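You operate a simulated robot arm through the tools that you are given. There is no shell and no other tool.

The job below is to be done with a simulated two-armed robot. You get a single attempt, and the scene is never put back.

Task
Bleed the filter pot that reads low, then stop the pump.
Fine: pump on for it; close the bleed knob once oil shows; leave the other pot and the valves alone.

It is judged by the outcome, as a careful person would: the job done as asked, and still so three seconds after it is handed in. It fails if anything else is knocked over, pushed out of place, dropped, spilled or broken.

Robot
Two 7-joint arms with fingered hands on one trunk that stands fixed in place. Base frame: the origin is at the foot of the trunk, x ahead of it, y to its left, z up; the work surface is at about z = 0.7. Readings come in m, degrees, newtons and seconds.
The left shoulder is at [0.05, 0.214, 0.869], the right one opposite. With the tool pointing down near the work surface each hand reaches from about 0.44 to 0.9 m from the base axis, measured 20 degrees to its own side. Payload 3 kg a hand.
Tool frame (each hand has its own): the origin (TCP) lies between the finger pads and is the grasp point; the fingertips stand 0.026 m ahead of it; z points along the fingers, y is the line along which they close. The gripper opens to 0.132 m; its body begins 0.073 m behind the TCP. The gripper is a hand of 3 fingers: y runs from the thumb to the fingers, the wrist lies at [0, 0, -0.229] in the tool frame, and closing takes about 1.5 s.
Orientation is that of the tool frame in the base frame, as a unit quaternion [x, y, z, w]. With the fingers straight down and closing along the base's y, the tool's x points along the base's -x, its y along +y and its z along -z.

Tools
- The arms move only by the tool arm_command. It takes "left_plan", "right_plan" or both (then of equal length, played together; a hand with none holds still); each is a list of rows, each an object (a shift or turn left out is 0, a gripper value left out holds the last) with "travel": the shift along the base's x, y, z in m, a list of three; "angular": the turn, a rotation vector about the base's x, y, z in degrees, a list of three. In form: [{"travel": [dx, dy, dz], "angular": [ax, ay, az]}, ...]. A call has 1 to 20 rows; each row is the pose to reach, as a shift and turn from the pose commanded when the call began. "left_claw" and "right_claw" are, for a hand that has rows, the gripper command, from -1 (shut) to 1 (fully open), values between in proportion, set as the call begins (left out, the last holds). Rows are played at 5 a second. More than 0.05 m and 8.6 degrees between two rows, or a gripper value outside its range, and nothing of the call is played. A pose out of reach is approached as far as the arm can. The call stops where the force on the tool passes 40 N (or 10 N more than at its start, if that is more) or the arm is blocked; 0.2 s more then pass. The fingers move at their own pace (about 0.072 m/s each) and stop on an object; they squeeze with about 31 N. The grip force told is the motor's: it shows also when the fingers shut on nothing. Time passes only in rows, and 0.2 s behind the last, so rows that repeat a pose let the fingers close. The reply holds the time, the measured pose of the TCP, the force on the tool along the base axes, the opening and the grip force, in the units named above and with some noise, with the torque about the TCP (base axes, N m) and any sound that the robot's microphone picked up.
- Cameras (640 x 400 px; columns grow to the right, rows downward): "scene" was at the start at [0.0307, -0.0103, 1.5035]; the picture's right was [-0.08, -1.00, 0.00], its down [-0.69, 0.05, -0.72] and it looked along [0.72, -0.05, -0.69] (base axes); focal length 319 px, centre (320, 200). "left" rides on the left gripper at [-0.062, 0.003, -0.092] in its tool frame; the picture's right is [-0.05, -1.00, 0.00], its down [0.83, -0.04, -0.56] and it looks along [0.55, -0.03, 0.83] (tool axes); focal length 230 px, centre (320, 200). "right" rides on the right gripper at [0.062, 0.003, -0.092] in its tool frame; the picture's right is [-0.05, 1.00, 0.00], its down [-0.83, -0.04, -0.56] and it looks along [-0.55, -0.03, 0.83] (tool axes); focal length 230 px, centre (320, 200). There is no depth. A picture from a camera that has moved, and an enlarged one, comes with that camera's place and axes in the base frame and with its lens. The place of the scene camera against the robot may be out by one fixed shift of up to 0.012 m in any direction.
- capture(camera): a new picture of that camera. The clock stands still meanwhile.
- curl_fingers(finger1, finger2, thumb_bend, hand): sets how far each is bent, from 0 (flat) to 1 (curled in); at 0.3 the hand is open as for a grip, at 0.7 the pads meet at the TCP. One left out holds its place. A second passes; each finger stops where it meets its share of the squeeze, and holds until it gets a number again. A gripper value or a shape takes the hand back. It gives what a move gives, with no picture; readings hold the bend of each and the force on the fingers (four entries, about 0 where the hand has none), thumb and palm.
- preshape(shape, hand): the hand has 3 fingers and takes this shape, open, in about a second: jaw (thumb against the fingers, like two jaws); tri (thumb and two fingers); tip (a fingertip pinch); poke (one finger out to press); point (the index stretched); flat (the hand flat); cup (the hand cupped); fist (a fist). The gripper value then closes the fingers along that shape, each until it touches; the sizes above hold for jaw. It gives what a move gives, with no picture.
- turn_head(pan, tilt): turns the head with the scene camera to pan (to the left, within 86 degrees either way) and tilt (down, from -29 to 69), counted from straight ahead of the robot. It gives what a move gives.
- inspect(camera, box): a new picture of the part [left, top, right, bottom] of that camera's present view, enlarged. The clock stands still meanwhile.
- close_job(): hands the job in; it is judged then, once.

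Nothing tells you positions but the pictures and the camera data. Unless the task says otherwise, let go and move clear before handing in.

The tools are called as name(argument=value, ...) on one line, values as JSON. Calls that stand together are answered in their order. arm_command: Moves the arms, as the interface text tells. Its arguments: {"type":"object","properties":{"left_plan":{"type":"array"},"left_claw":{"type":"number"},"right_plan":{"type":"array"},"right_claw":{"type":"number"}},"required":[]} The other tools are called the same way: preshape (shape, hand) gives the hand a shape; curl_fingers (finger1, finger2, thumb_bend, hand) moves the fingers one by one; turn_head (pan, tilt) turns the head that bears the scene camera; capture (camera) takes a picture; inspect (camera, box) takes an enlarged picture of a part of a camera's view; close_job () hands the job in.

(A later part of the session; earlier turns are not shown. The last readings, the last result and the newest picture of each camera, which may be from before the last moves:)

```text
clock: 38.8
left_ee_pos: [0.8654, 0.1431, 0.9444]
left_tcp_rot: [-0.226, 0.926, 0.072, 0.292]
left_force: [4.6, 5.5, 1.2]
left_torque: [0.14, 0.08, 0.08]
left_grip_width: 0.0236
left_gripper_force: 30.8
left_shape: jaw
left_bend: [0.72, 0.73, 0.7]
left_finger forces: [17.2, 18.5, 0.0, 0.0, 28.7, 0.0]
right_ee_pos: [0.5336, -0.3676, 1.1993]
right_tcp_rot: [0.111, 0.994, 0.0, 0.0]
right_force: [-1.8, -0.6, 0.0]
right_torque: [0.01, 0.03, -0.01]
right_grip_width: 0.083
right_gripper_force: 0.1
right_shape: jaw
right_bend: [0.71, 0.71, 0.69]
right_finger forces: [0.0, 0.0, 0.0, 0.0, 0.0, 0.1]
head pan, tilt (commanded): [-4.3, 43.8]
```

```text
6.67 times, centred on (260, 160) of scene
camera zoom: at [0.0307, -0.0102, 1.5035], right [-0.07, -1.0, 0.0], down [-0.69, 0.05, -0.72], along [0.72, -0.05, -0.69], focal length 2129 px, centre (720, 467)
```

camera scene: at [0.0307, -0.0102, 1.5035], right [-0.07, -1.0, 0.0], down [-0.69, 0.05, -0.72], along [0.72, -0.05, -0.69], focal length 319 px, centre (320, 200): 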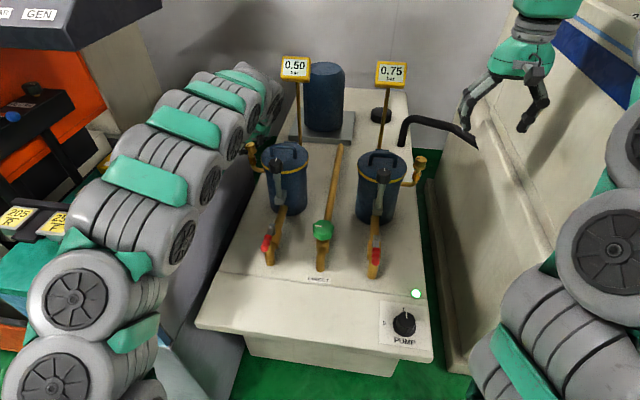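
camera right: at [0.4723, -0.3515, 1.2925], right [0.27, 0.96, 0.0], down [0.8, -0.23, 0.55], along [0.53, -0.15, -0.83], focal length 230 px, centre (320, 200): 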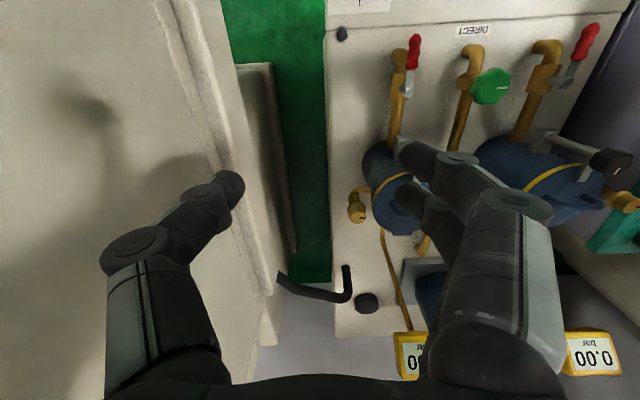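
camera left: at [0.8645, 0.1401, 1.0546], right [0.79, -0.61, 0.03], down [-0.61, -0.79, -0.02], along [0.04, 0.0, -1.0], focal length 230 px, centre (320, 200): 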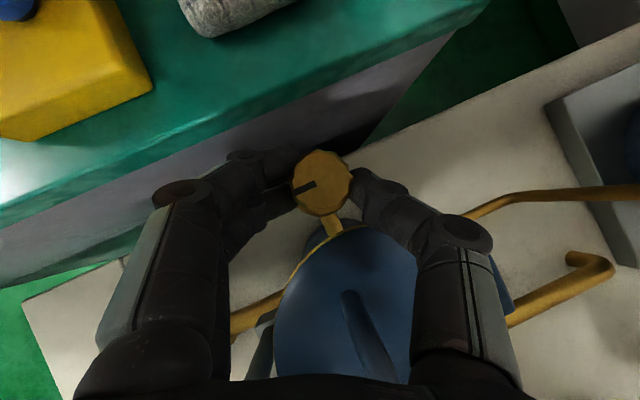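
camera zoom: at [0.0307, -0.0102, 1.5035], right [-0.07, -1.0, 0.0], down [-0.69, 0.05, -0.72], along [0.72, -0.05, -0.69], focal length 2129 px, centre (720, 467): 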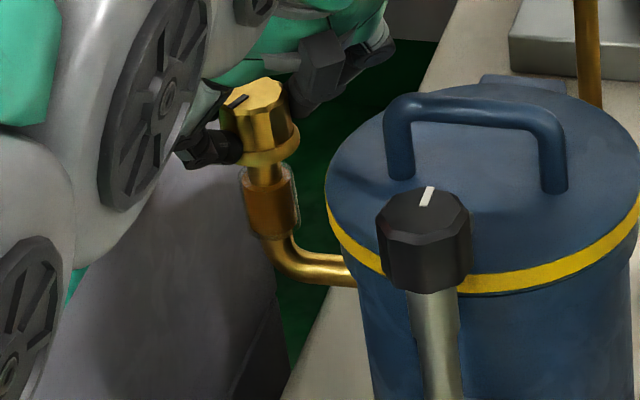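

Oil shows amber in the left glass and the gauge is at 0.50, so I'll close the bleed knob now by turning it clockwise back to its start.

arm_command(left_plan=[{"travel": [-0.0005, 0.0013, 0], "angular": [0, 0, -7.5]}, {"travel": [-0.0012, 0.0026, 0], "angular": [0, 0, -15]}, {"travel": [-0.0018, 0.0039, 0], "angular": [0, 0, -22.5]}, {"travel": [-0.0018, 0.0053, 0], "angular": [0, 0, -30]}, {"travel": [-0.0016, 0.0067, 0], "angular": [0, 0, -37.5]}, {"travel": [-0.0013, 0.008, 0], "angular": [0, 0, -45]}, {"travel": [-0.0007, 0.0093, 0], "angular": [0, 0, -52.5]}, {"travel": [0.0, 0.0105, 0], "angular": [0, 0, -60]}, {"travel": [0.0008, 0.0116, 0], "angular": [0, 0, -67.5]}])

inspect(camera="left", box=[240, 120, 420, 260])

capture(camera="scene")

inspect(camera="scene", box=[230, 130, 290, 190])

```text
clock: 40.8
left_ee_pos: [0.8673, 0.1536, 0.943]
left_tcp_rot: [0.328, 0.896, -0.103, 0.282]
left_force: [-0.1, -2.0, 7.0]
left_torque: [0.06, -0.07, -0.03]
left_grip_width: 0.0236
left_gripper_force: 30.5
left_shape: jaw
left_bend: [0.72, 0.74, 0.7]
left_finger forces: [15.5, 18.8, 0.1, 0.1, 32.1, 0.0]
right_ee_pos: [0.5338, -0.3682, 1.1998]
right_tcp_rot: [0.111, 0.994, 0.0, 0.001]
right_force: [0.0, -0.4, 0.2]
right_torque: [-0.01, -0.01, 0.0]
right_grip_width: 0.0825
right_gripper_force: 0.1
right_shape: jaw
right_bend: [0.71, 0.71, 0.69]
right_finger forces: [0.0, 0.0, 0.1, 0.0, 0.0, 0.0]
head pan, tilt (commanded): [-4.3, 43.8]
```

```text
2.86 times, centred on (330, 190) of left
camera zoom: at [0.8675, 0.1574, 1.0545], right [-0.61, -0.79, 0.03], down [-0.79, 0.61, -0.02], along [0.0, -0.04, -1.0], focal length 657 px, centre (291, 229)
```

zoom: 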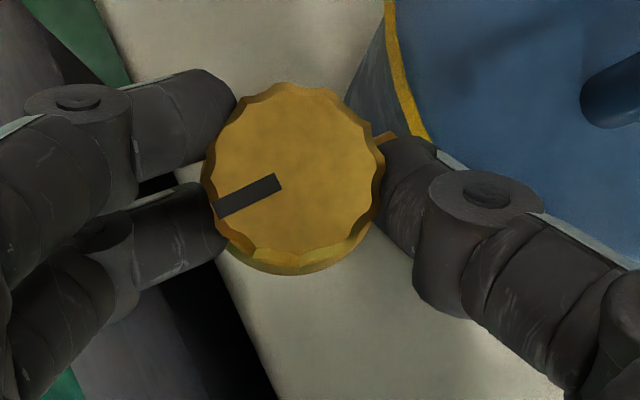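

```text
taken
camera scene: at [0.0305, -0.0103, 1.5035], right [-0.08, -1.0, 0.0], down [-0.69, 0.05, -0.72], along [0.72, -0.05, -0.69], focal length 319 px, centre (320, 200)
```

scene: 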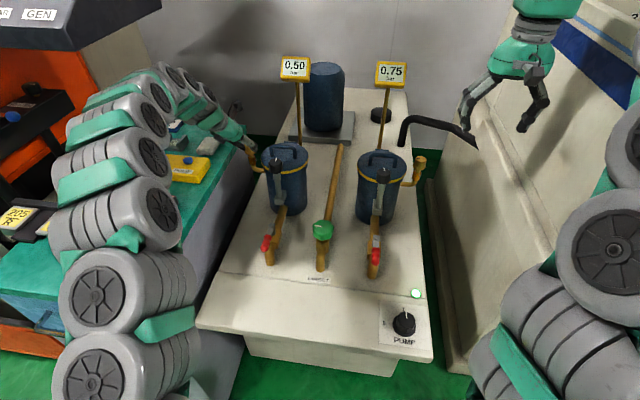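

```text
6.67 times, centred on (260, 160) of scene
camera zoom: at [0.0305, -0.0103, 1.5035], right [-0.08, -1.0, 0.0], down [-0.69, 0.05, -0.72], along [0.72, -0.05, -0.69], focal length 2129 px, centre (720, 467)
```

zoom: 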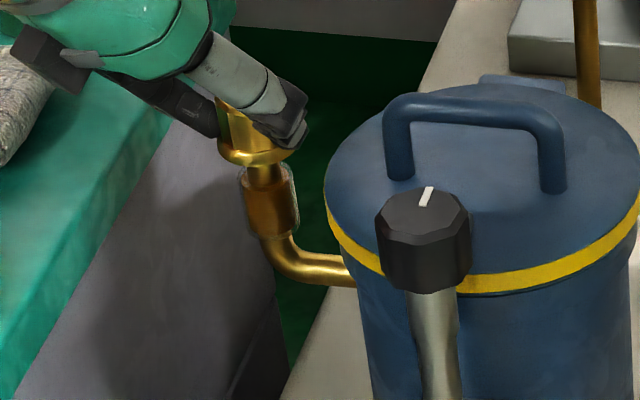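

The knob is back at its start angle with oil showing. I'll check that the reading settles, then release and look at the pointer against its collar mark.

arm_command(left_plan=[{"travel": [0, 0, 0]}, {"travel": [0, 0, 0]}, {"travel": [0, 0, 0]}, {"travel": [0, 0, 0]}, {"travel": [0, 0, 0]}, {"travel": [0, 0, 0.015]}, {"travel": [0, 0, 0.035]}, {"travel": [0, 0, 0.06]}, {"travel": [0, 0, 0.06]}], left_claw=-0.05)

inspect(camera="left", box=[270, 130, 380, 240])

capture(camera="scene")

inspect(camera="scene", box=[230, 130, 290, 190])

inspect(camera="scene", box=[270, 45, 420, 140])

```text
clock: 42.8
left_ee_pos: [0.867, 0.1547, 1.0041]
left_tcp_rot: [0.326, 0.896, -0.103, 0.283]
left_force: [-0.3, 0.5, 0.4]
left_torque: [0.02, 0.02, 0.01]
left_grip_width: 0.0619
left_gripper_force: 0.1
left_shape: jaw
left_bend: [0.73, 0.73, 0.7]
left_finger forces: [0.0, 0.0, 0.0, 0.0, 0.1, 0.0]
right_ee_pos: [0.5326, -0.3683, 1.2]
right_tcp_rot: [0.11, 0.994, 0.0, 0.0]
right_force: [-0.6, 0.0, 0.3]
right_torque: [-0.03, 0.0, 0.02]
right_grip_width: 0.0829
right_gripper_force: 0.0
right_shape: jaw
right_bend: [0.71, 0.71, 0.69]
right_finger forces: [0.1, 0.0, 0.1, 0.0, 0.0, 0.1]
head pan, tilt (commanded): [-4.3, 43.8]
```

```text
3.64 times, centred on (325, 185) of left
camera zoom: at [0.8675, 0.1583, 1.1148], right [-0.61, -0.79, 0.03], down [-0.79, 0.61, -0.02], along [0.0, -0.04, -1.0], focal length 837 px, centre (302, 254)
```

zoom: 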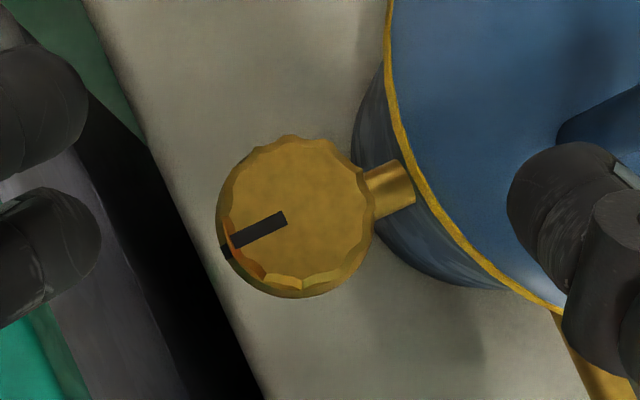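

```text
taken
camera scene: at [0.0306, -0.0103, 1.5035], right [-0.08, -1.0, 0.0], down [-0.69, 0.05, -0.72], along [0.72, -0.05, -0.69], focal length 319 px, centre (320, 200)
```

scene: 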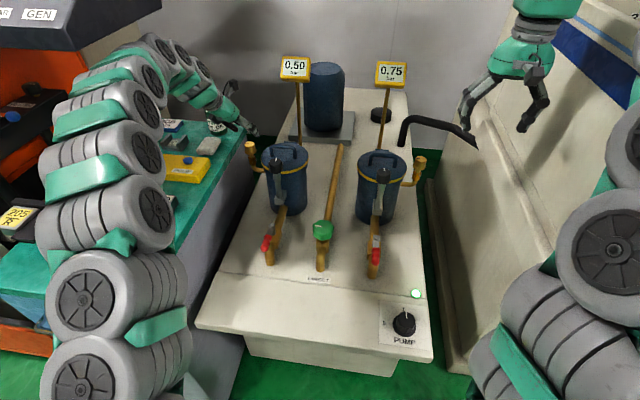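

```text
6.67 times, centred on (260, 160) of scene
camera zoom: at [0.0306, -0.0103, 1.5035], right [-0.08, -1.0, 0.0], down [-0.69, 0.05, -0.72], along [0.72, -0.05, -0.69], focal length 2129 px, centre (720, 467)
```

zoom: 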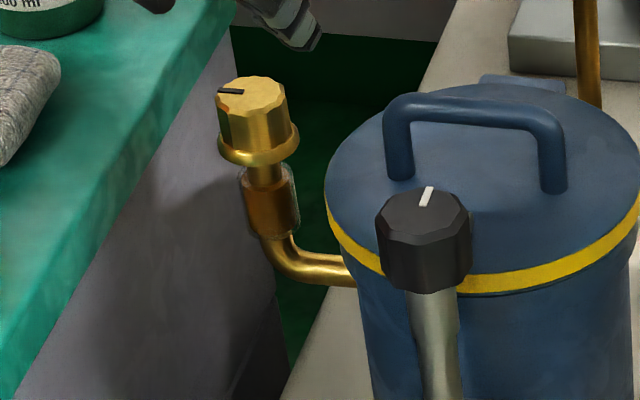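

```text
4.21 times, centred on (345, 92) of scene
camera zoom: at [0.0306, -0.0103, 1.5035], right [-0.08, -1.0, 0.0], down [-0.69, 0.05, -0.72], along [0.72, -0.05, -0.69], focal length 1345 px, centre (215, 653)
```

zoom: 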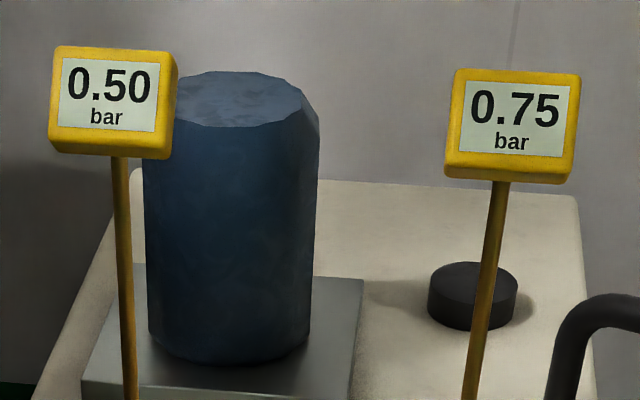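

Oil fills the left glass and the pointer is back on its collar mark, but the gauge holds at 0.50. I'll wait a little, look at it again and compare both knobs and levers.

arm_command(left_plan=[{"travel": [0, 0, 0]}, {"travel": [0, 0, 0]}, {"travel": [0, 0, 0]}, {"travel": [0, 0, 0]}, {"travel": [0, 0, 0]}, {"travel": [0, 0, 0]}, {"travel": [0, 0, 0]}, {"travel": [0, 0, 0]}, {"travel": [0, 0, 0]}, {"travel": [0, 0, 0]}])

inspect(camera="scene", box=[270, 45, 420, 140])

inspect(camera="scene", box=[240, 190, 400, 290])

inspect(camera="scene", box=[240, 140, 265, 180])

inspect(camera="scene", box=[405, 145, 430, 190])

```text
clock: 45.0
left_ee_pos: [0.868, 0.1548, 1.0035]
left_tcp_rot: [0.326, 0.896, -0.103, 0.283]
left_force: [0.4, 0.9, -0.2]
left_torque: [-0.02, -0.02, 0.0]
left_grip_width: 0.0619
left_gripper_force: 0.0
left_shape: jaw
left_bend: [0.73, 0.73, 0.7]
left_finger forces: [0.1, 0.1, 0.0, 0.0, 0.1, 0.0]
right_ee_pos: [0.5341, -0.3685, 1.2004]
right_tcp_rot: [0.11, 0.994, 0.0, 0.0]
right_force: [0.0, 0.5, 0.1]
right_torque: [0.0, -0.03, -0.02]
right_grip_width: 0.0831
right_gripper_force: 0.0
right_shape: jaw
right_bend: [0.71, 0.71, 0.69]
right_finger forces: [0.1, 0.0, 0.0, 0.0, 0.0, 0.1]
head pan, tilt (commanded): [-4.3, 43.8]
```

```text
4.21 times, centred on (345, 92) of scene
camera zoom: at [0.0306, -0.0103, 1.5035], right [-0.08, -1.0, 0.0], down [-0.69, 0.05, -0.72], along [0.72, -0.05, -0.69], focal length 1345 px, centre (215, 653)
```

zoom: 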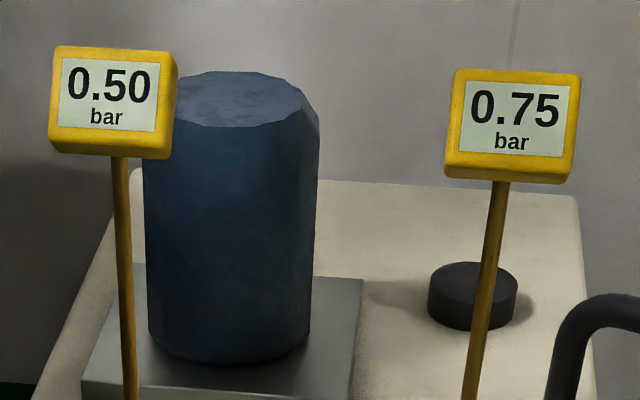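

```text
4.00 times, centred on (320, 240) of scene
camera zoom: at [0.0306, -0.0103, 1.5035], right [-0.08, -1.0, 0.0], down [-0.69, 0.05, -0.72], along [0.72, -0.05, -0.69], focal length 1278 px, centre (320, 40)
```

zoom: 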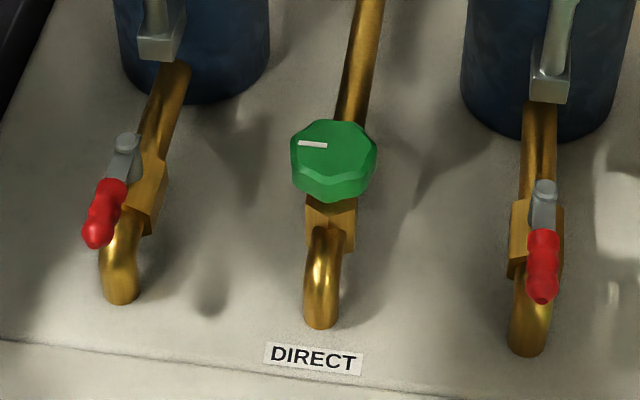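

```text
10.00 times, centred on (252, 160) of scene
camera zoom: at [0.0306, -0.0103, 1.5035], right [-0.08, -1.0, 0.0], down [-0.69, 0.05, -0.72], along [0.72, -0.05, -0.69], focal length 3194 px, centre (995, 600)
```

zoom: 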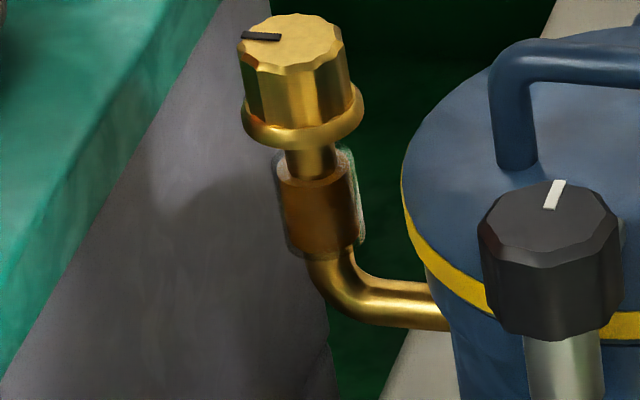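

```text
8.89 times, centred on (418, 168) of scene
camera zoom: at [0.0306, -0.0103, 1.5035], right [-0.08, -1.0, 0.0], down [-0.69, 0.05, -0.72], along [0.72, -0.05, -0.69], focal length 2839 px, centre (-547, 489)
```

zoom: 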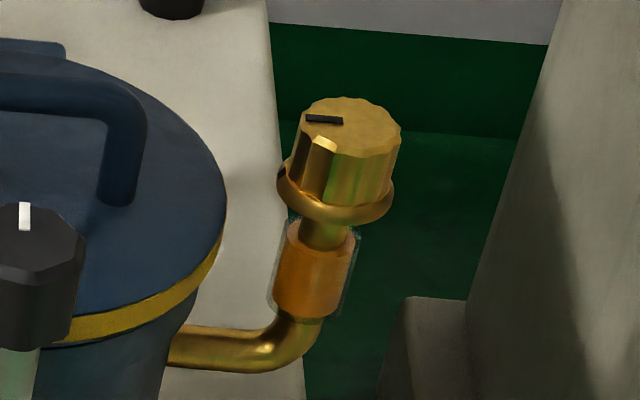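

The left glass is amber and the gauge is steady at 0.50. I'll compare the oil levels in the two glasses more closely.

inspect(camera="scene", box=[243, 150, 263, 172])

inspect(camera="scene", box=[407, 162, 427, 184])

inspect(camera="scene", box=[270, 50, 320, 90])

inspect(camera="right", box=[320, 150, 420, 250])

inspect(camera="right", box=[560, 150, 640, 230])

```text
16.00 times, centred on (253, 161) of scene
camera zoom: at [0.0306, -0.0103, 1.5035], right [-0.08, -1.0, 0.0], down [-0.69, 0.05, -0.72], along [0.72, -0.05, -0.69], focal length 5110 px, centre (1392, 824)
```

zoom: 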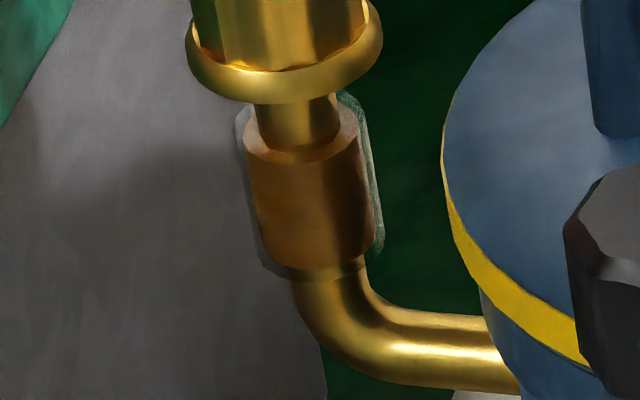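

```text
16.00 times, centred on (417, 173) of scene
camera zoom: at [0.0306, -0.0103, 1.5035], right [-0.08, -1.0, 0.0], down [-0.69, 0.05, -0.72], along [0.72, -0.05, -0.69], focal length 5110 px, centre (-1232, 632)
```

zoom: 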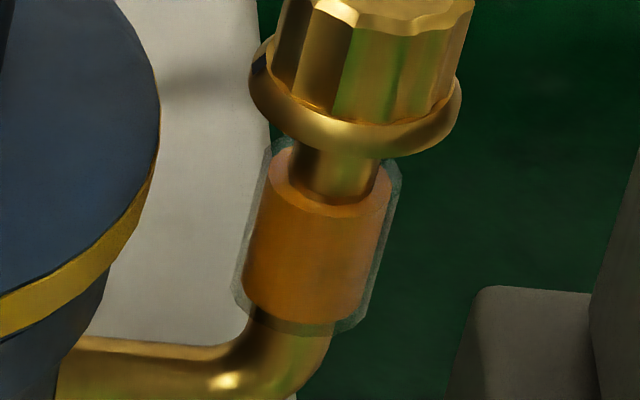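

```text
10.00 times, centred on (295, 70) of scene
camera zoom: at [0.0306, -0.0103, 1.5035], right [-0.08, -1.0, 0.0], down [-0.69, 0.05, -0.72], along [0.72, -0.05, -0.69], focal length 3194 px, centre (570, 1500)
```

zoom: 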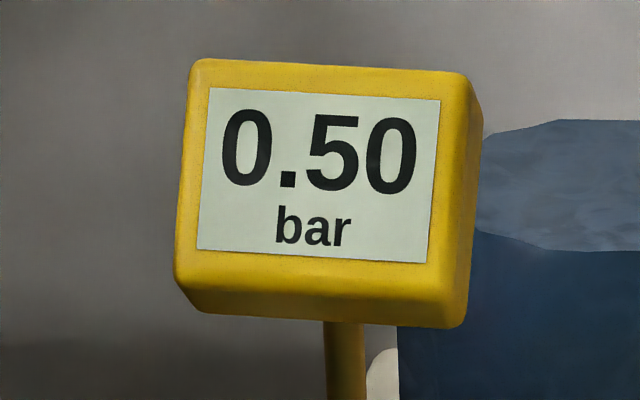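

```text
4.00 times, centred on (370, 200) of right
camera zoom: at [0.4723, -0.3515, 1.2923], right [0.27, 0.96, 0.0], down [0.8, -0.23, 0.56], along [0.53, -0.15, -0.83], focal length 920 px, centre (120, 200)
```

zoom: 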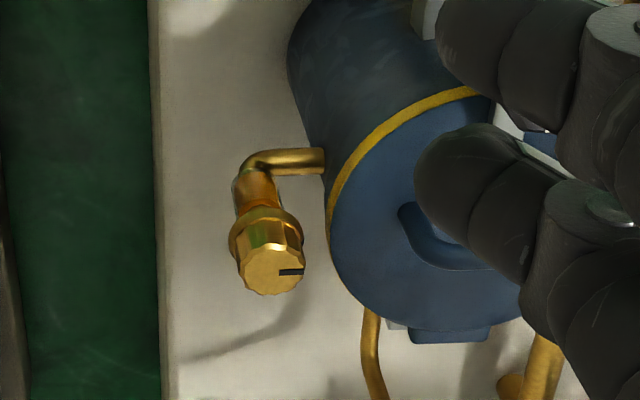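

```text
5.00 times, centred on (600, 190) of right
camera zoom: at [0.4723, -0.3515, 1.2923], right [0.27, 0.96, 0.0], down [0.8, -0.23, 0.56], along [0.53, -0.15, -0.83], focal length 1150 px, centre (-1080, 250)
```

zoom: 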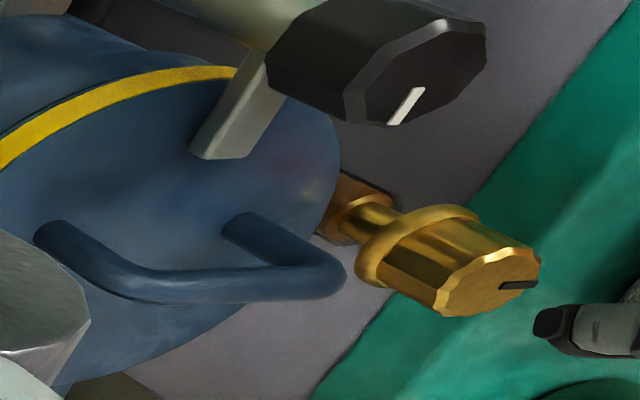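

Both glasses show the same full oil column, so the pot is bled. To be sure the knob is truly shut I'll regrip it and nudge it a few degrees clockwise, feeling for the stop.

arm_command(left_plan=[{"travel": [0, 0, -0.025]}, {"travel": [0, 0, -0.045]}, {"travel": [0, 0, -0.06]}, {"travel": [0, 0, -0.06]}])

arm_command(left_plan=[{"travel": [0, 0, 0]}, {"travel": [0, 0, 0]}, {"travel": [0, 0, 0]}, {"travel": [0, 0, 0]}, {"travel": [0, 0, 0]}, {"travel": [0, 0, 0]}], left_claw=-1)

inspect(camera="left", box=[240, 120, 420, 260])

```text
clock: 46.0
left_ee_pos: [0.8656, 0.1547, 0.9427]
left_tcp_rot: [0.325, 0.897, -0.102, 0.282]
left_force: [0.2, 0.4, 0.7]
left_torque: [0.03, -0.02, 0.0]
left_grip_width: 0.0618
left_gripper_force: 0.1
left_shape: jaw
left_bend: [0.73, 0.73, 0.7]
left_finger forces: [0.0, 0.0, 0.0, 0.0, 0.0, 0.0]
right_ee_pos: [0.5328, -0.3686, 1.2002]
right_tcp_rot: [0.111, 0.994, 0.001, 0.0]
right_force: [0.0, 0.2, 0.4]
right_torque: [0.02, 0.03, -0.01]
right_grip_width: 0.0828
right_gripper_force: 0.0
right_shape: jaw
right_bend: [0.71, 0.71, 0.69]
right_finger forces: [0.0, 0.1, 0.0, 0.1, 0.1, 0.0]
head pan, tilt (commanded): [-4.3, 43.8]
```

```text
clock: 47.4
left_ee_pos: [0.8672, 0.1557, 0.9438]
left_tcp_rot: [0.326, 0.896, -0.102, 0.282]
left_force: [2.7, -3.0, -1.3]
left_torque: [0.09, 0.01, 0.02]
left_grip_width: 0.0238
left_gripper_force: 30.7
left_shape: jaw
left_bend: [0.73, 0.73, 0.7]
left_finger forces: [14.4, 14.2, 0.1, 0.1, 27.8, 0.0]
right_ee_pos: [0.5329, -0.3686, 1.1991]
right_tcp_rot: [0.111, 0.994, 0.0, 0.0]
right_force: [-0.8, -0.8, 0.3]
right_torque: [0.02, 0.02, 0.0]
right_grip_width: 0.0828
right_gripper_force: 0.0
right_shape: jaw
right_bend: [0.71, 0.71, 0.69]
right_finger forces: [0.0, 0.0, 0.0, 0.0, 0.1, 0.0]
head pan, tilt (commanded): [-4.3, 43.8]
```

```text
2.86 times, centred on (330, 190) of left
camera zoom: at [0.8678, 0.1583, 1.0544], right [-0.61, -0.79, 0.03], down [-0.79, 0.61, -0.02], along [0.0, -0.04, -1.0], focal length 657 px, centre (291, 229)
```

zoom: 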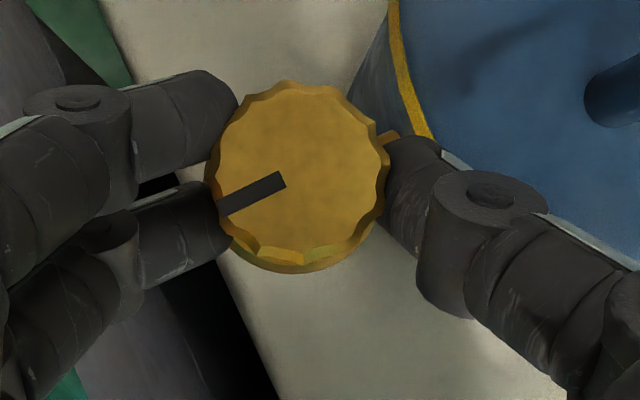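

arm_command(left_plan=[{"travel": [0.0003, 0.0003, 0], "angular": [0, 0, -2.5]}, {"travel": [0.0006, 0.0007, 0], "angular": [0, 0, -5]}, {"travel": [0.0006, 0.0007, 0], "angular": [0, 0, -5]}])

inspect(camera="left", box=[240, 120, 420, 260])

inspect(camera="scene", box=[270, 45, 420, 140])

```text
clock: 48.2
left_ee_pos: [0.8688, 0.1562, 0.9432]
left_tcp_rot: [0.365, 0.882, -0.114, 0.277]
left_force: [4.0, -3.2, -3.2]
left_torque: [0.09, -0.01, 0.36]
left_grip_width: 0.0239
left_gripper_force: 31.0
left_shape: jaw
left_bend: [0.73, 0.73, 0.7]
left_finger forces: [12.9, 16.6, 0.0, 0.1, 29.5, 0.0]
right_ee_pos: [0.5325, -0.3687, 1.2002]
right_tcp_rot: [0.11, 0.994, 0.0, 0.0]
right_force: [0.5, -0.6, 0.2]
right_torque: [0.02, -0.02, 0.05]
right_grip_width: 0.0828
right_gripper_force: 0.1
right_shape: jaw
right_bend: [0.71, 0.71, 0.69]
right_finger forces: [0.0, 0.0, 0.0, 0.1, 0.1, 0.0]
head pan, tilt (commanded): [-4.3, 43.8]
```

```text
2.86 times, centred on (330, 190) of left
camera zoom: at [0.8688, 0.159, 1.0545], right [-0.68, -0.74, 0.03], down [-0.74, 0.68, -0.02], along [0.0, -0.04, -1.0], focal length 657 px, centre (291, 229)
```

zoom: 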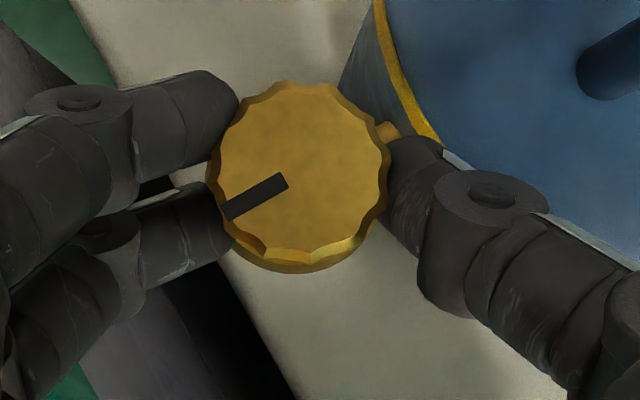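

```text
4.21 times, centred on (345, 92) of scene
camera zoom: at [0.0308, -0.0103, 1.5035], right [-0.08, -1.0, 0.0], down [-0.69, 0.05, -0.72], along [0.72, -0.05, -0.69], focal length 1345 px, centre (215, 653)
```

zoom: 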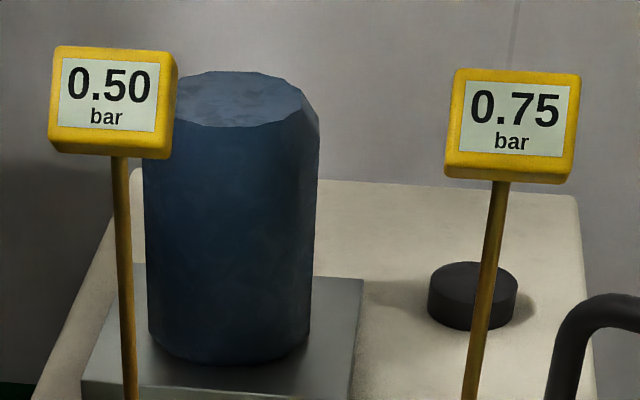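

A firm stop (0.36 N·m) was felt within about 2°, so the bleed knob is fully shut. The gauge stays at 0.50 and oil shows, so I'll release and lift clear.

arm_command(left_plan=[{"travel": [0, 0, 0]}, {"travel": [0, 0, 0]}, {"travel": [0, 0, 0]}, {"travel": [0, 0, 0]}, {"travel": [0, 0, 0]}, {"travel": [0, 0, 0.015]}, {"travel": [0, 0, 0.035]}, {"travel": [0, 0, 0.06]}, {"travel": [0, 0, 0.06]}], left_claw=-0.05)

inspect(camera="left", box=[270, 130, 380, 240])

inspect(camera="scene", box=[230, 130, 290, 190])

inspect(camera="scene", box=[270, 45, 420, 140])

```text
clock: 50.2
left_ee_pos: [0.8676, 0.1551, 1.0038]
left_tcp_rot: [0.365, 0.881, -0.116, 0.278]
left_force: [-0.2, -0.3, -0.6]
left_torque: [0.0, -0.01, -0.03]
left_grip_width: 0.062
left_gripper_force: 0.1
left_shape: jaw
left_bend: [0.73, 0.73, 0.7]
left_finger forces: [0.1, 0.0, 0.1, 0.0, 0.0, 0.0]
right_ee_pos: [0.5337, -0.3688, 1.1991]
right_tcp_rot: [0.11, 0.994, 0.0, -0.001]
right_force: [0.9, -0.1, -0.8]
right_torque: [0.0, -0.01, 0.01]
right_grip_width: 0.0827
right_gripper_force: 0.0
right_shape: jaw
right_bend: [0.71, 0.71, 0.69]
right_finger forces: [0.1, 0.1, 0.0, 0.0, 0.0, 0.0]
head pan, tilt (commanded): [-4.3, 43.8]
```

```text
3.64 times, centred on (325, 185) of left
camera zoom: at [0.8686, 0.1592, 1.1153], right [-0.68, -0.74, 0.03], down [-0.74, 0.68, -0.02], along [0.0, -0.04, -1.0], focal length 837 px, centre (302, 254)
```

zoom: 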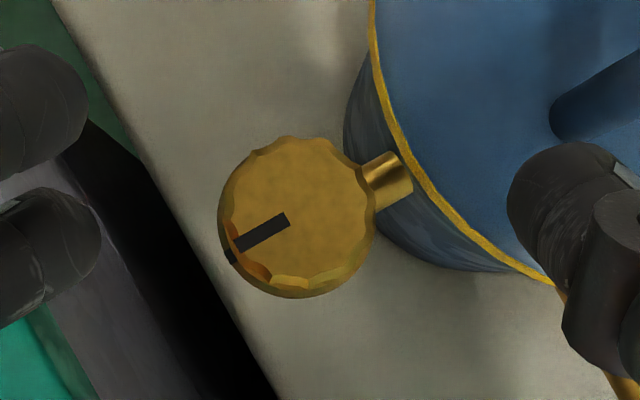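

```text
6.67 times, centred on (260, 160) of scene
camera zoom: at [0.0306, -0.0103, 1.5035], right [-0.08, -1.0, 0.0], down [-0.69, 0.05, -0.72], along [0.72, -0.05, -0.69], focal length 2129 px, centre (720, 467)
```

zoom: 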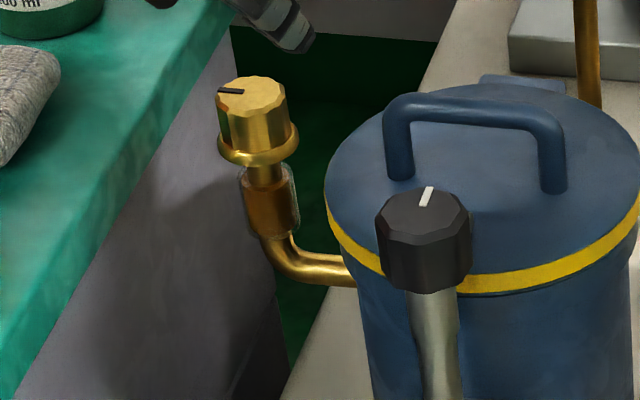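

```text
4.21 times, centred on (345, 92) of scene
camera zoom: at [0.0306, -0.0103, 1.5035], right [-0.08, -1.0, 0.0], down [-0.69, 0.05, -0.72], along [0.72, -0.05, -0.69], focal length 1345 px, centre (215, 653)
```

zoom: 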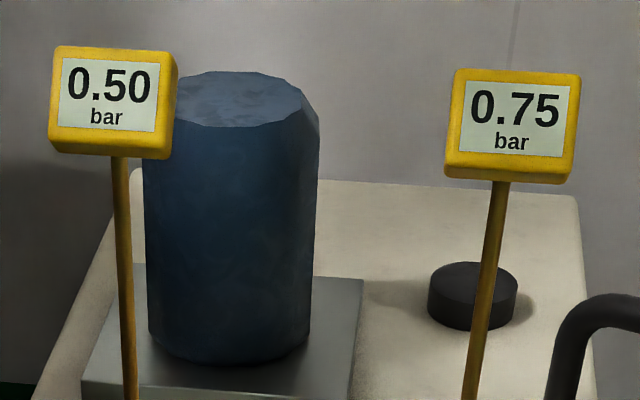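

The knob is shut with its pointer on the collar mark and oil in the glass. Next I'll back the left hand out by the way it came and head for the pump knob.

arm_command(left_plan=[{"travel": [-0.008, 0.0, 0.016], "angular": [0, 0, 7.5]}, {"travel": [-0.016, 0.0, 0.032], "angular": [0, 0, 15]}, {"travel": [-0.024, 0.0, 0.048], "angular": [0, 0, 22.5]}, {"travel": [-0.032, 0.0, 0.064], "angular": [0, 0, 30]}, {"travel": [-0.04, 0.0, 0.08], "angular": [0, 0, 37.5]}, {"travel": [-0.048, 0.0, 0.096], "angular": [0, 0, 45]}, {"travel": [-0.048, 0.0, 0.096], "angular": [0, 0, 45]}])

arm_command(left_plan=[{"travel": [-0.033, -0.004, 0.018], "angular": [0, 5, 0]}, {"travel": [-0.066, -0.008, 0.033], "angular": [0, 10, 0]}, {"travel": [-0.1, -0.012, 0.048], "angular": [0, 15, 0]}, {"travel": [-0.134, -0.016, 0.063], "angular": [0, 20, 0]}, {"travel": [-0.168, -0.02, 0.078], "angular": [0, 25, 0]}, {"travel": [-0.202, -0.025, 0.09], "angular": [0, 30, 0]}, {"travel": [-0.236, -0.029, 0.098], "angular": [0, 35, 0]}, {"travel": [-0.269, -0.033, 0.098], "angular": [0, 35, 0]}, {"travel": [-0.269, -0.033, 0.098], "angular": [0, 35, 0]}])

capture(camera="scene")

```text
clock: 51.8
left_ee_pos: [0.8191, 0.1558, 1.0999]
left_tcp_rot: [-0.001, 0.954, 0.0, 0.301]
left_force: [-0.6, 0.1, 0.4]
left_torque: [-0.02, 0.03, 0.03]
left_grip_width: 0.0624
left_gripper_force: 0.0
left_shape: jaw
left_bend: [0.73, 0.73, 0.7]
left_finger forces: [0.0, 0.0, 0.0, 0.0, 0.1, 0.0]
right_ee_pos: [0.5331, -0.3683, 1.2005]
right_tcp_rot: [0.111, 0.994, -0.001, 0.0]
right_force: [-1.4, 0.3, 0.2]
right_torque: [-0.01, 0.0, 0.02]
right_grip_width: 0.0827
right_gripper_force: 0.0
right_shape: jaw
right_bend: [0.71, 0.71, 0.69]
right_finger forces: [0.1, 0.0, 0.0, 0.0, 0.0, 0.0]
head pan, tilt (commanded): [-4.3, 43.8]
```

```text
clock: 53.8
left_ee_pos: [0.5514, 0.1215, 1.1988]
left_tcp_rot: [0.0, 1.0, 0.0, -0.001]
left_force: [-0.2, -0.2, -0.2]
left_torque: [0.0, 0.01, -0.01]
left_grip_width: 0.0622
left_gripper_force: 0.0
left_shape: jaw
left_bend: [0.73, 0.73, 0.7]
left_finger forces: [0.0, 0.1, 0.0, 0.0, 0.1, 0.0]
right_ee_pos: [0.5337, -0.3682, 1.2006]
right_tcp_rot: [0.11, 0.994, 0.001, 0.0]
right_force: [-0.1, 0.1, 0.3]
right_torque: [0.01, -0.06, 0.03]
right_grip_width: 0.0825
right_gripper_force: 0.1
right_shape: jaw
right_bend: [0.71, 0.71, 0.69]
right_finger forces: [0.0, 0.0, 0.0, 0.0, 0.1, 0.0]
head pan, tilt (commanded): [-4.3, 43.8]
```

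```text
taken
camera scene: at [0.0306, -0.0103, 1.5035], right [-0.08, -1.0, 0.0], down [-0.69, 0.05, -0.72], along [0.72, -0.05, -0.69], focal length 319 px, centre (320, 200)
```

scene: 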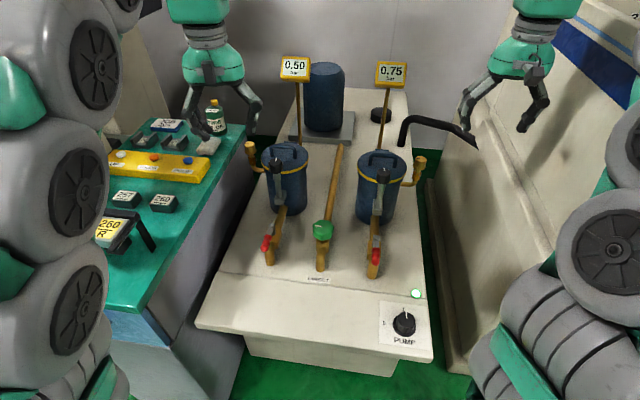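

The left hand is back upright and clear, and the pump lamp is still lit. I'll take the left hand along the earlier path to above the pump knob.

arm_command(left_plan=[{"travel": [-0.014, -0.019, -0.011], "angular": [0, 0, -7.4]}, {"travel": [-0.029, -0.049, -0.023], "angular": [0, 0, -14.7]}, {"travel": [-0.044, -0.079, -0.038], "angular": [0, 0, -22]}, {"travel": [-0.059, -0.109, -0.055], "angular": [0, 0, -29.4]}, {"travel": [-0.073, -0.139, -0.075], "angular": [0, 0, -36.7]}, {"travel": [-0.087, -0.169, -0.097], "angular": [0, 0, -44]}, {"travel": [-0.101, -0.197, -0.121], "angular": [0, 0, -51.4]}, {"travel": [-0.114, -0.225, -0.145], "angular": [0, 0, -58.7]}, {"travel": [-0.127, -0.253, -0.173], "angular": [0, 0, -66]}, {"travel": [-0.14, -0.281, -0.201], "angular": [0, 0, -73.4]}, {"travel": [-0.15, -0.309, -0.231], "angular": [0, 0, -80.7]}, {"travel": [-0.16, -0.334, -0.261], "angular": [0, 0, -88]}, {"travel": [-0.17, -0.354, -0.296], "angular": [0, 0, -95.4]}, {"travel": [-0.17, -0.369, -0.331], "angular": [0, 0, -102.7]}, {"travel": [-0.17, -0.369, -0.331], "angular": [0, 0, -102.7]}], left_claw=0.25)

capture(camera="left")

```text
clock: 57.0
left_ee_pos: [0.3818, -0.2472, 0.8665]
left_tcp_rot: [0.782, 0.623, 0.0, 0.0]
left_force: [1.0, -0.1, -0.7]
left_torque: [0.0, -0.02, -0.05]
left_grip_width: 0.082
left_gripper_force: 0.0
left_shape: jaw
left_bend: [0.71, 0.71, 0.69]
left_finger forces: [0.0, 0.0, 0.0, 0.0, 0.1, 0.1]
right_ee_pos: [0.5338, -0.3683, 1.1993]
right_tcp_rot: [0.111, 0.994, 0.0, 0.0]
right_force: [0.2, 0.2, -0.6]
right_torque: [0.0, 0.0, -0.01]
right_grip_width: 0.0829
right_gripper_force: 0.0
right_shape: jaw
right_bend: [0.71, 0.71, 0.69]
right_finger forces: [0.1, 0.0, 0.0, 0.0, 0.1, 0.1]
head pan, tilt (commanded): [-4.3, 43.8]
```

```text
taken
camera left: at [0.3703, -0.3084, 0.9592], right [-0.99, 0.17, 0.0], down [0.14, 0.82, 0.56], along [0.09, 0.55, -0.83], focal length 230 px, centre (320, 200)
```

left: 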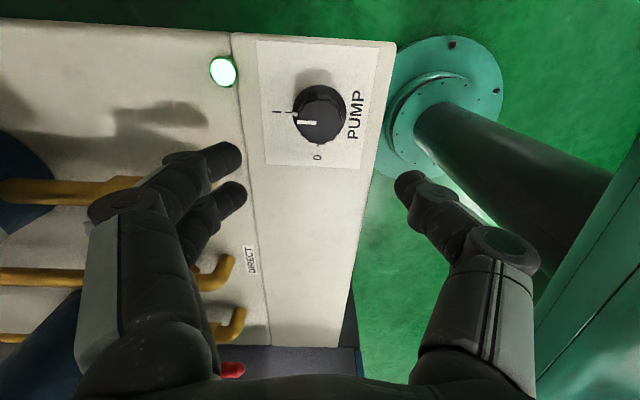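

Same view as before, with the knob under the hand. I'll lower to the grip height.

arm_command(left_plan=[{"travel": [0, -0.0005, -0.04]}, {"travel": [0, -0.001, -0.08]}, {"travel": [0, -0.001, -0.105]}, {"travel": [0, -0.001, -0.12]}, {"travel": [0, -0.001, -0.13]}, {"travel": [0, -0.001, -0.13]}])

capture(camera="left")

```text
clock: 58.4
left_ee_pos: [0.3809, -0.2476, 0.7359]
left_tcp_rot: [0.781, 0.624, 0.0, 0.001]
left_force: [0.4, 0.6, 0.5]
left_torque: [-0.01, 0.0, 0.0]
left_grip_width: 0.082
left_gripper_force: 0.1
left_shape: jaw
left_bend: [0.71, 0.71, 0.69]
left_finger forces: [0.0, 0.1, 0.1, 0.0, 0.1, 0.1]
right_ee_pos: [0.5331, -0.368, 1.2004]
right_tcp_rot: [0.111, 0.994, -0.001, -0.001]
right_force: [-0.5, -0.3, -0.2]
right_torque: [-0.03, 0.02, -0.02]
right_grip_width: 0.0828
right_gripper_force: 0.0
right_shape: jaw
right_bend: [0.71, 0.71, 0.69]
right_finger forces: [0.0, 0.1, 0.0, 0.0, 0.0, 0.0]
head pan, tilt (commanded): [-4.3, 43.8]
```

```text
taken
camera left: at [0.3708, -0.3093, 0.8289], right [-0.99, 0.17, 0.0], down [0.14, 0.82, 0.56], along [0.09, 0.55, -0.83], focal length 230 px, centre (320, 200)
```

left: 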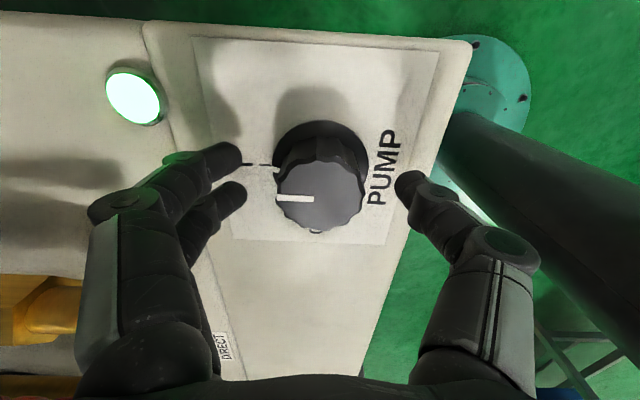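

The knob sits between the jaws with no contact. I'll close on it.

arm_command(left_plan=[{"travel": [0, 0, 0]}, {"travel": [0, 0, 0]}, {"travel": [0, 0, 0]}, {"travel": [0, 0, 0]}, {"travel": [0, 0, 0]}, {"travel": [0, 0, 0]}, {"travel": [0, 0, 0]}], left_claw=-1)

inspect(camera="scene", box=[270, 45, 420, 140])

```text
clock: 60.0
left_ee_pos: [0.3816, -0.2483, 0.7361]
left_tcp_rot: [0.781, 0.625, 0.0, 0.0]
left_force: [0.2, -2.0, -3.8]
left_torque: [0.0, 0.0, 0.06]
left_grip_width: 0.0348
left_gripper_force: 30.5
left_shape: jaw
left_bend: [0.73, 0.73, 0.7]
left_finger forces: [14.3, 14.2, 0.0, 0.1, 28.2, 0.1]
right_ee_pos: [0.5329, -0.3685, 1.1999]
right_tcp_rot: [0.111, 0.994, 0.0, 0.0]
right_force: [-0.4, 0.1, -0.4]
right_torque: [-0.02, 0.03, 0.01]
right_grip_width: 0.0829
right_gripper_force: 0.1
right_shape: jaw
right_bend: [0.71, 0.71, 0.69]
right_finger forces: [0.1, 0.0, 0.0, 0.1, 0.0, 0.0]
head pan, tilt (commanded): [-4.3, 43.8]
```

```text
4.21 times, centred on (345, 92) of scene
camera zoom: at [0.0307, -0.0103, 1.5035], right [-0.08, -1.0, 0.0], down [-0.69, 0.05, -0.72], along [0.72, -0.05, -0.69], focal length 1345 px, centre (215, 653)
```

zoom: 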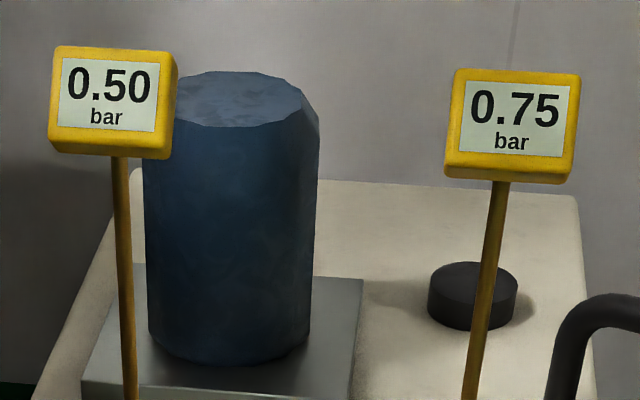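

Gripped evenly. I'll turn the pump knob a quarter turn counterclockwise back to 0.

arm_command(left_plan=[{"angular": [0, 0, 7.5]}, {"angular": [0, 0, 15]}, {"angular": [0, 0, 22.5]}, {"angular": [0, 0, 30]}, {"angular": [0, 0, 37.5]}, {"angular": [0, 0, 45]}, {"angular": [0, 0, 52.5]}, {"angular": [0, 0, 60]}, {"angular": [0, 0, 67.5]}, {"angular": [0, 0, 75]}, {"angular": [0, 0, 82.5]}, {"angular": [0, 0, 90]}, {"angular": [0, 0, 91]}])

capture(camera="left")

capture(camera="scene")

```text
clock: 62.8
left_ee_pos: [0.3808, -0.2474, 0.7364]
left_tcp_rot: [0.102, 0.995, 0.0, 0.0]
left_force: [11.6, -6.2, -7.3]
left_torque: [-0.12, -0.18, -0.25]
left_grip_width: 0.0343
left_gripper_force: 30.6
left_shape: jaw
left_bend: [0.73, 0.73, 0.7]
left_finger forces: [17.6, 12.7, 0.0, 0.1, 31.4, 0.0]
right_ee_pos: [0.5328, -0.3681, 1.1993]
right_tcp_rot: [0.111, 0.994, 0.0, 0.001]
right_force: [-0.5, 0.2, 0.7]
right_torque: [0.01, -0.01, 0.0]
right_grip_width: 0.0829
right_gripper_force: 0.0
right_shape: jaw
right_bend: [0.71, 0.71, 0.69]
right_finger forces: [0.0, 0.0, 0.0, 0.0, 0.0, 0.0]
head pan, tilt (commanded): [-4.3, 43.8]
```

```text
taken
camera left: at [0.4419, -0.2574, 0.8291], right [-0.15, -0.99, 0.0], down [-0.82, 0.12, 0.56], along [-0.55, 0.08, -0.83], focal length 230 px, centre (320, 200)
```

left: 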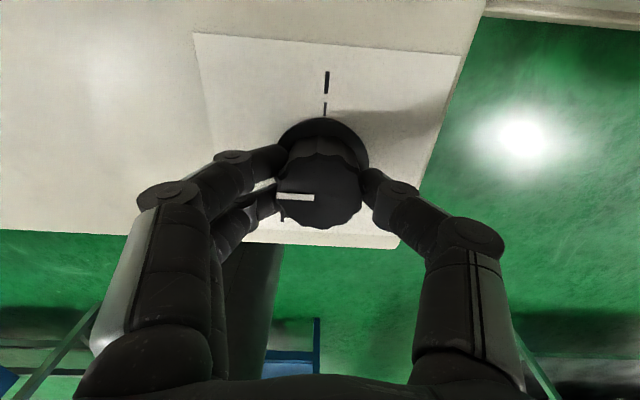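

```text
taken
camera scene: at [0.0309, -0.0104, 1.5035], right [-0.08, -1.0, 0.0], down [-0.69, 0.05, -0.72], along [0.72, -0.05, -0.69], focal length 319 px, centre (320, 200)
```

scene: 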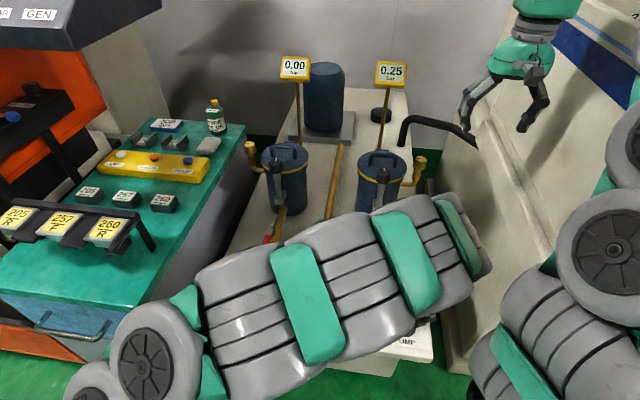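

The pump knob has met its 0 stop and the gauges are falling, the left to 0.00 and the right to 0.25. I'll release and lift off.

arm_command(left_plan=[{"travel": [0, 0, 0]}, {"travel": [0, 0, 0]}, {"travel": [0, 0, 0]}, {"travel": [0, 0, 0]}, {"travel": [0, 0, 0]}, {"travel": [0, 0, 0.02]}, {"travel": [0, 0, 0.05]}, {"travel": [0, 0, 0.09]}, {"travel": [0, 0, 0.13]}, {"travel": [0, 0, 0.13]}], left_claw=0.25)

capture(camera="left")

capture(camera="scene")

```text
clock: 65.0
left_ee_pos: [0.3812, -0.2471, 0.8671]
left_tcp_rot: [0.102, 0.995, 0.0, 0.0]
left_force: [0.4, 0.1, 0.0]
left_torque: [0.0, 0.0, 0.04]
left_grip_width: 0.0823
left_gripper_force: 0.2
left_shape: jaw
left_bend: [0.71, 0.71, 0.69]
left_finger forces: [0.0, 0.0, 0.0, 0.1, 0.0, 0.0]
right_ee_pos: [0.5338, -0.3694, 1.2008]
right_tcp_rot: [0.111, 0.994, 0.001, 0.0]
right_force: [0.1, -0.3, -2.1]
right_torque: [0.0, -0.03, 0.02]
right_grip_width: 0.0829
right_gripper_force: 0.0
right_shape: jaw
right_bend: [0.71, 0.71, 0.69]
right_finger forces: [0.1, 0.0, 0.0, 0.0, 0.1, 0.1]
head pan, tilt (commanded): [-4.3, 43.8]
```

```text
taken
camera left: at [0.442, -0.257, 0.9595], right [-0.15, -0.99, 0.0], down [-0.82, 0.13, 0.56], along [-0.55, 0.08, -0.83], focal length 230 px, centre (320, 200)
```

left: 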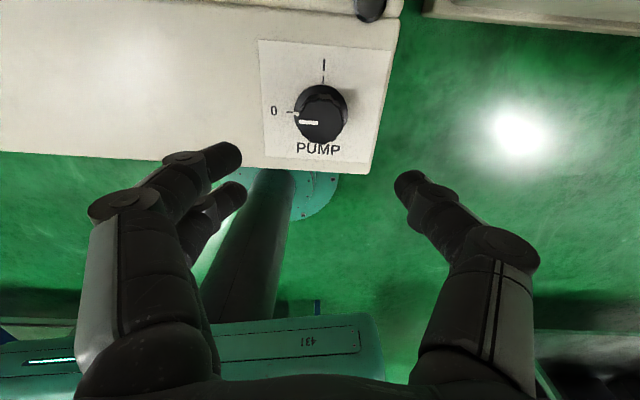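

```text
taken
camera scene: at [0.0306, -0.0103, 1.5035], right [-0.08, -1.0, 0.0], down [-0.69, 0.05, -0.72], along [0.72, -0.05, -0.69], focal length 319 px, centre (320, 200)
```

scene: 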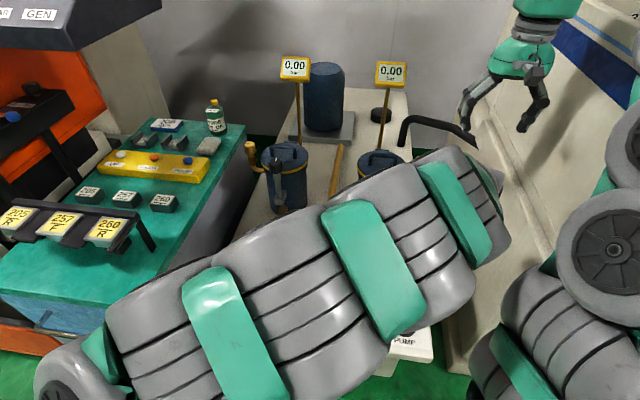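

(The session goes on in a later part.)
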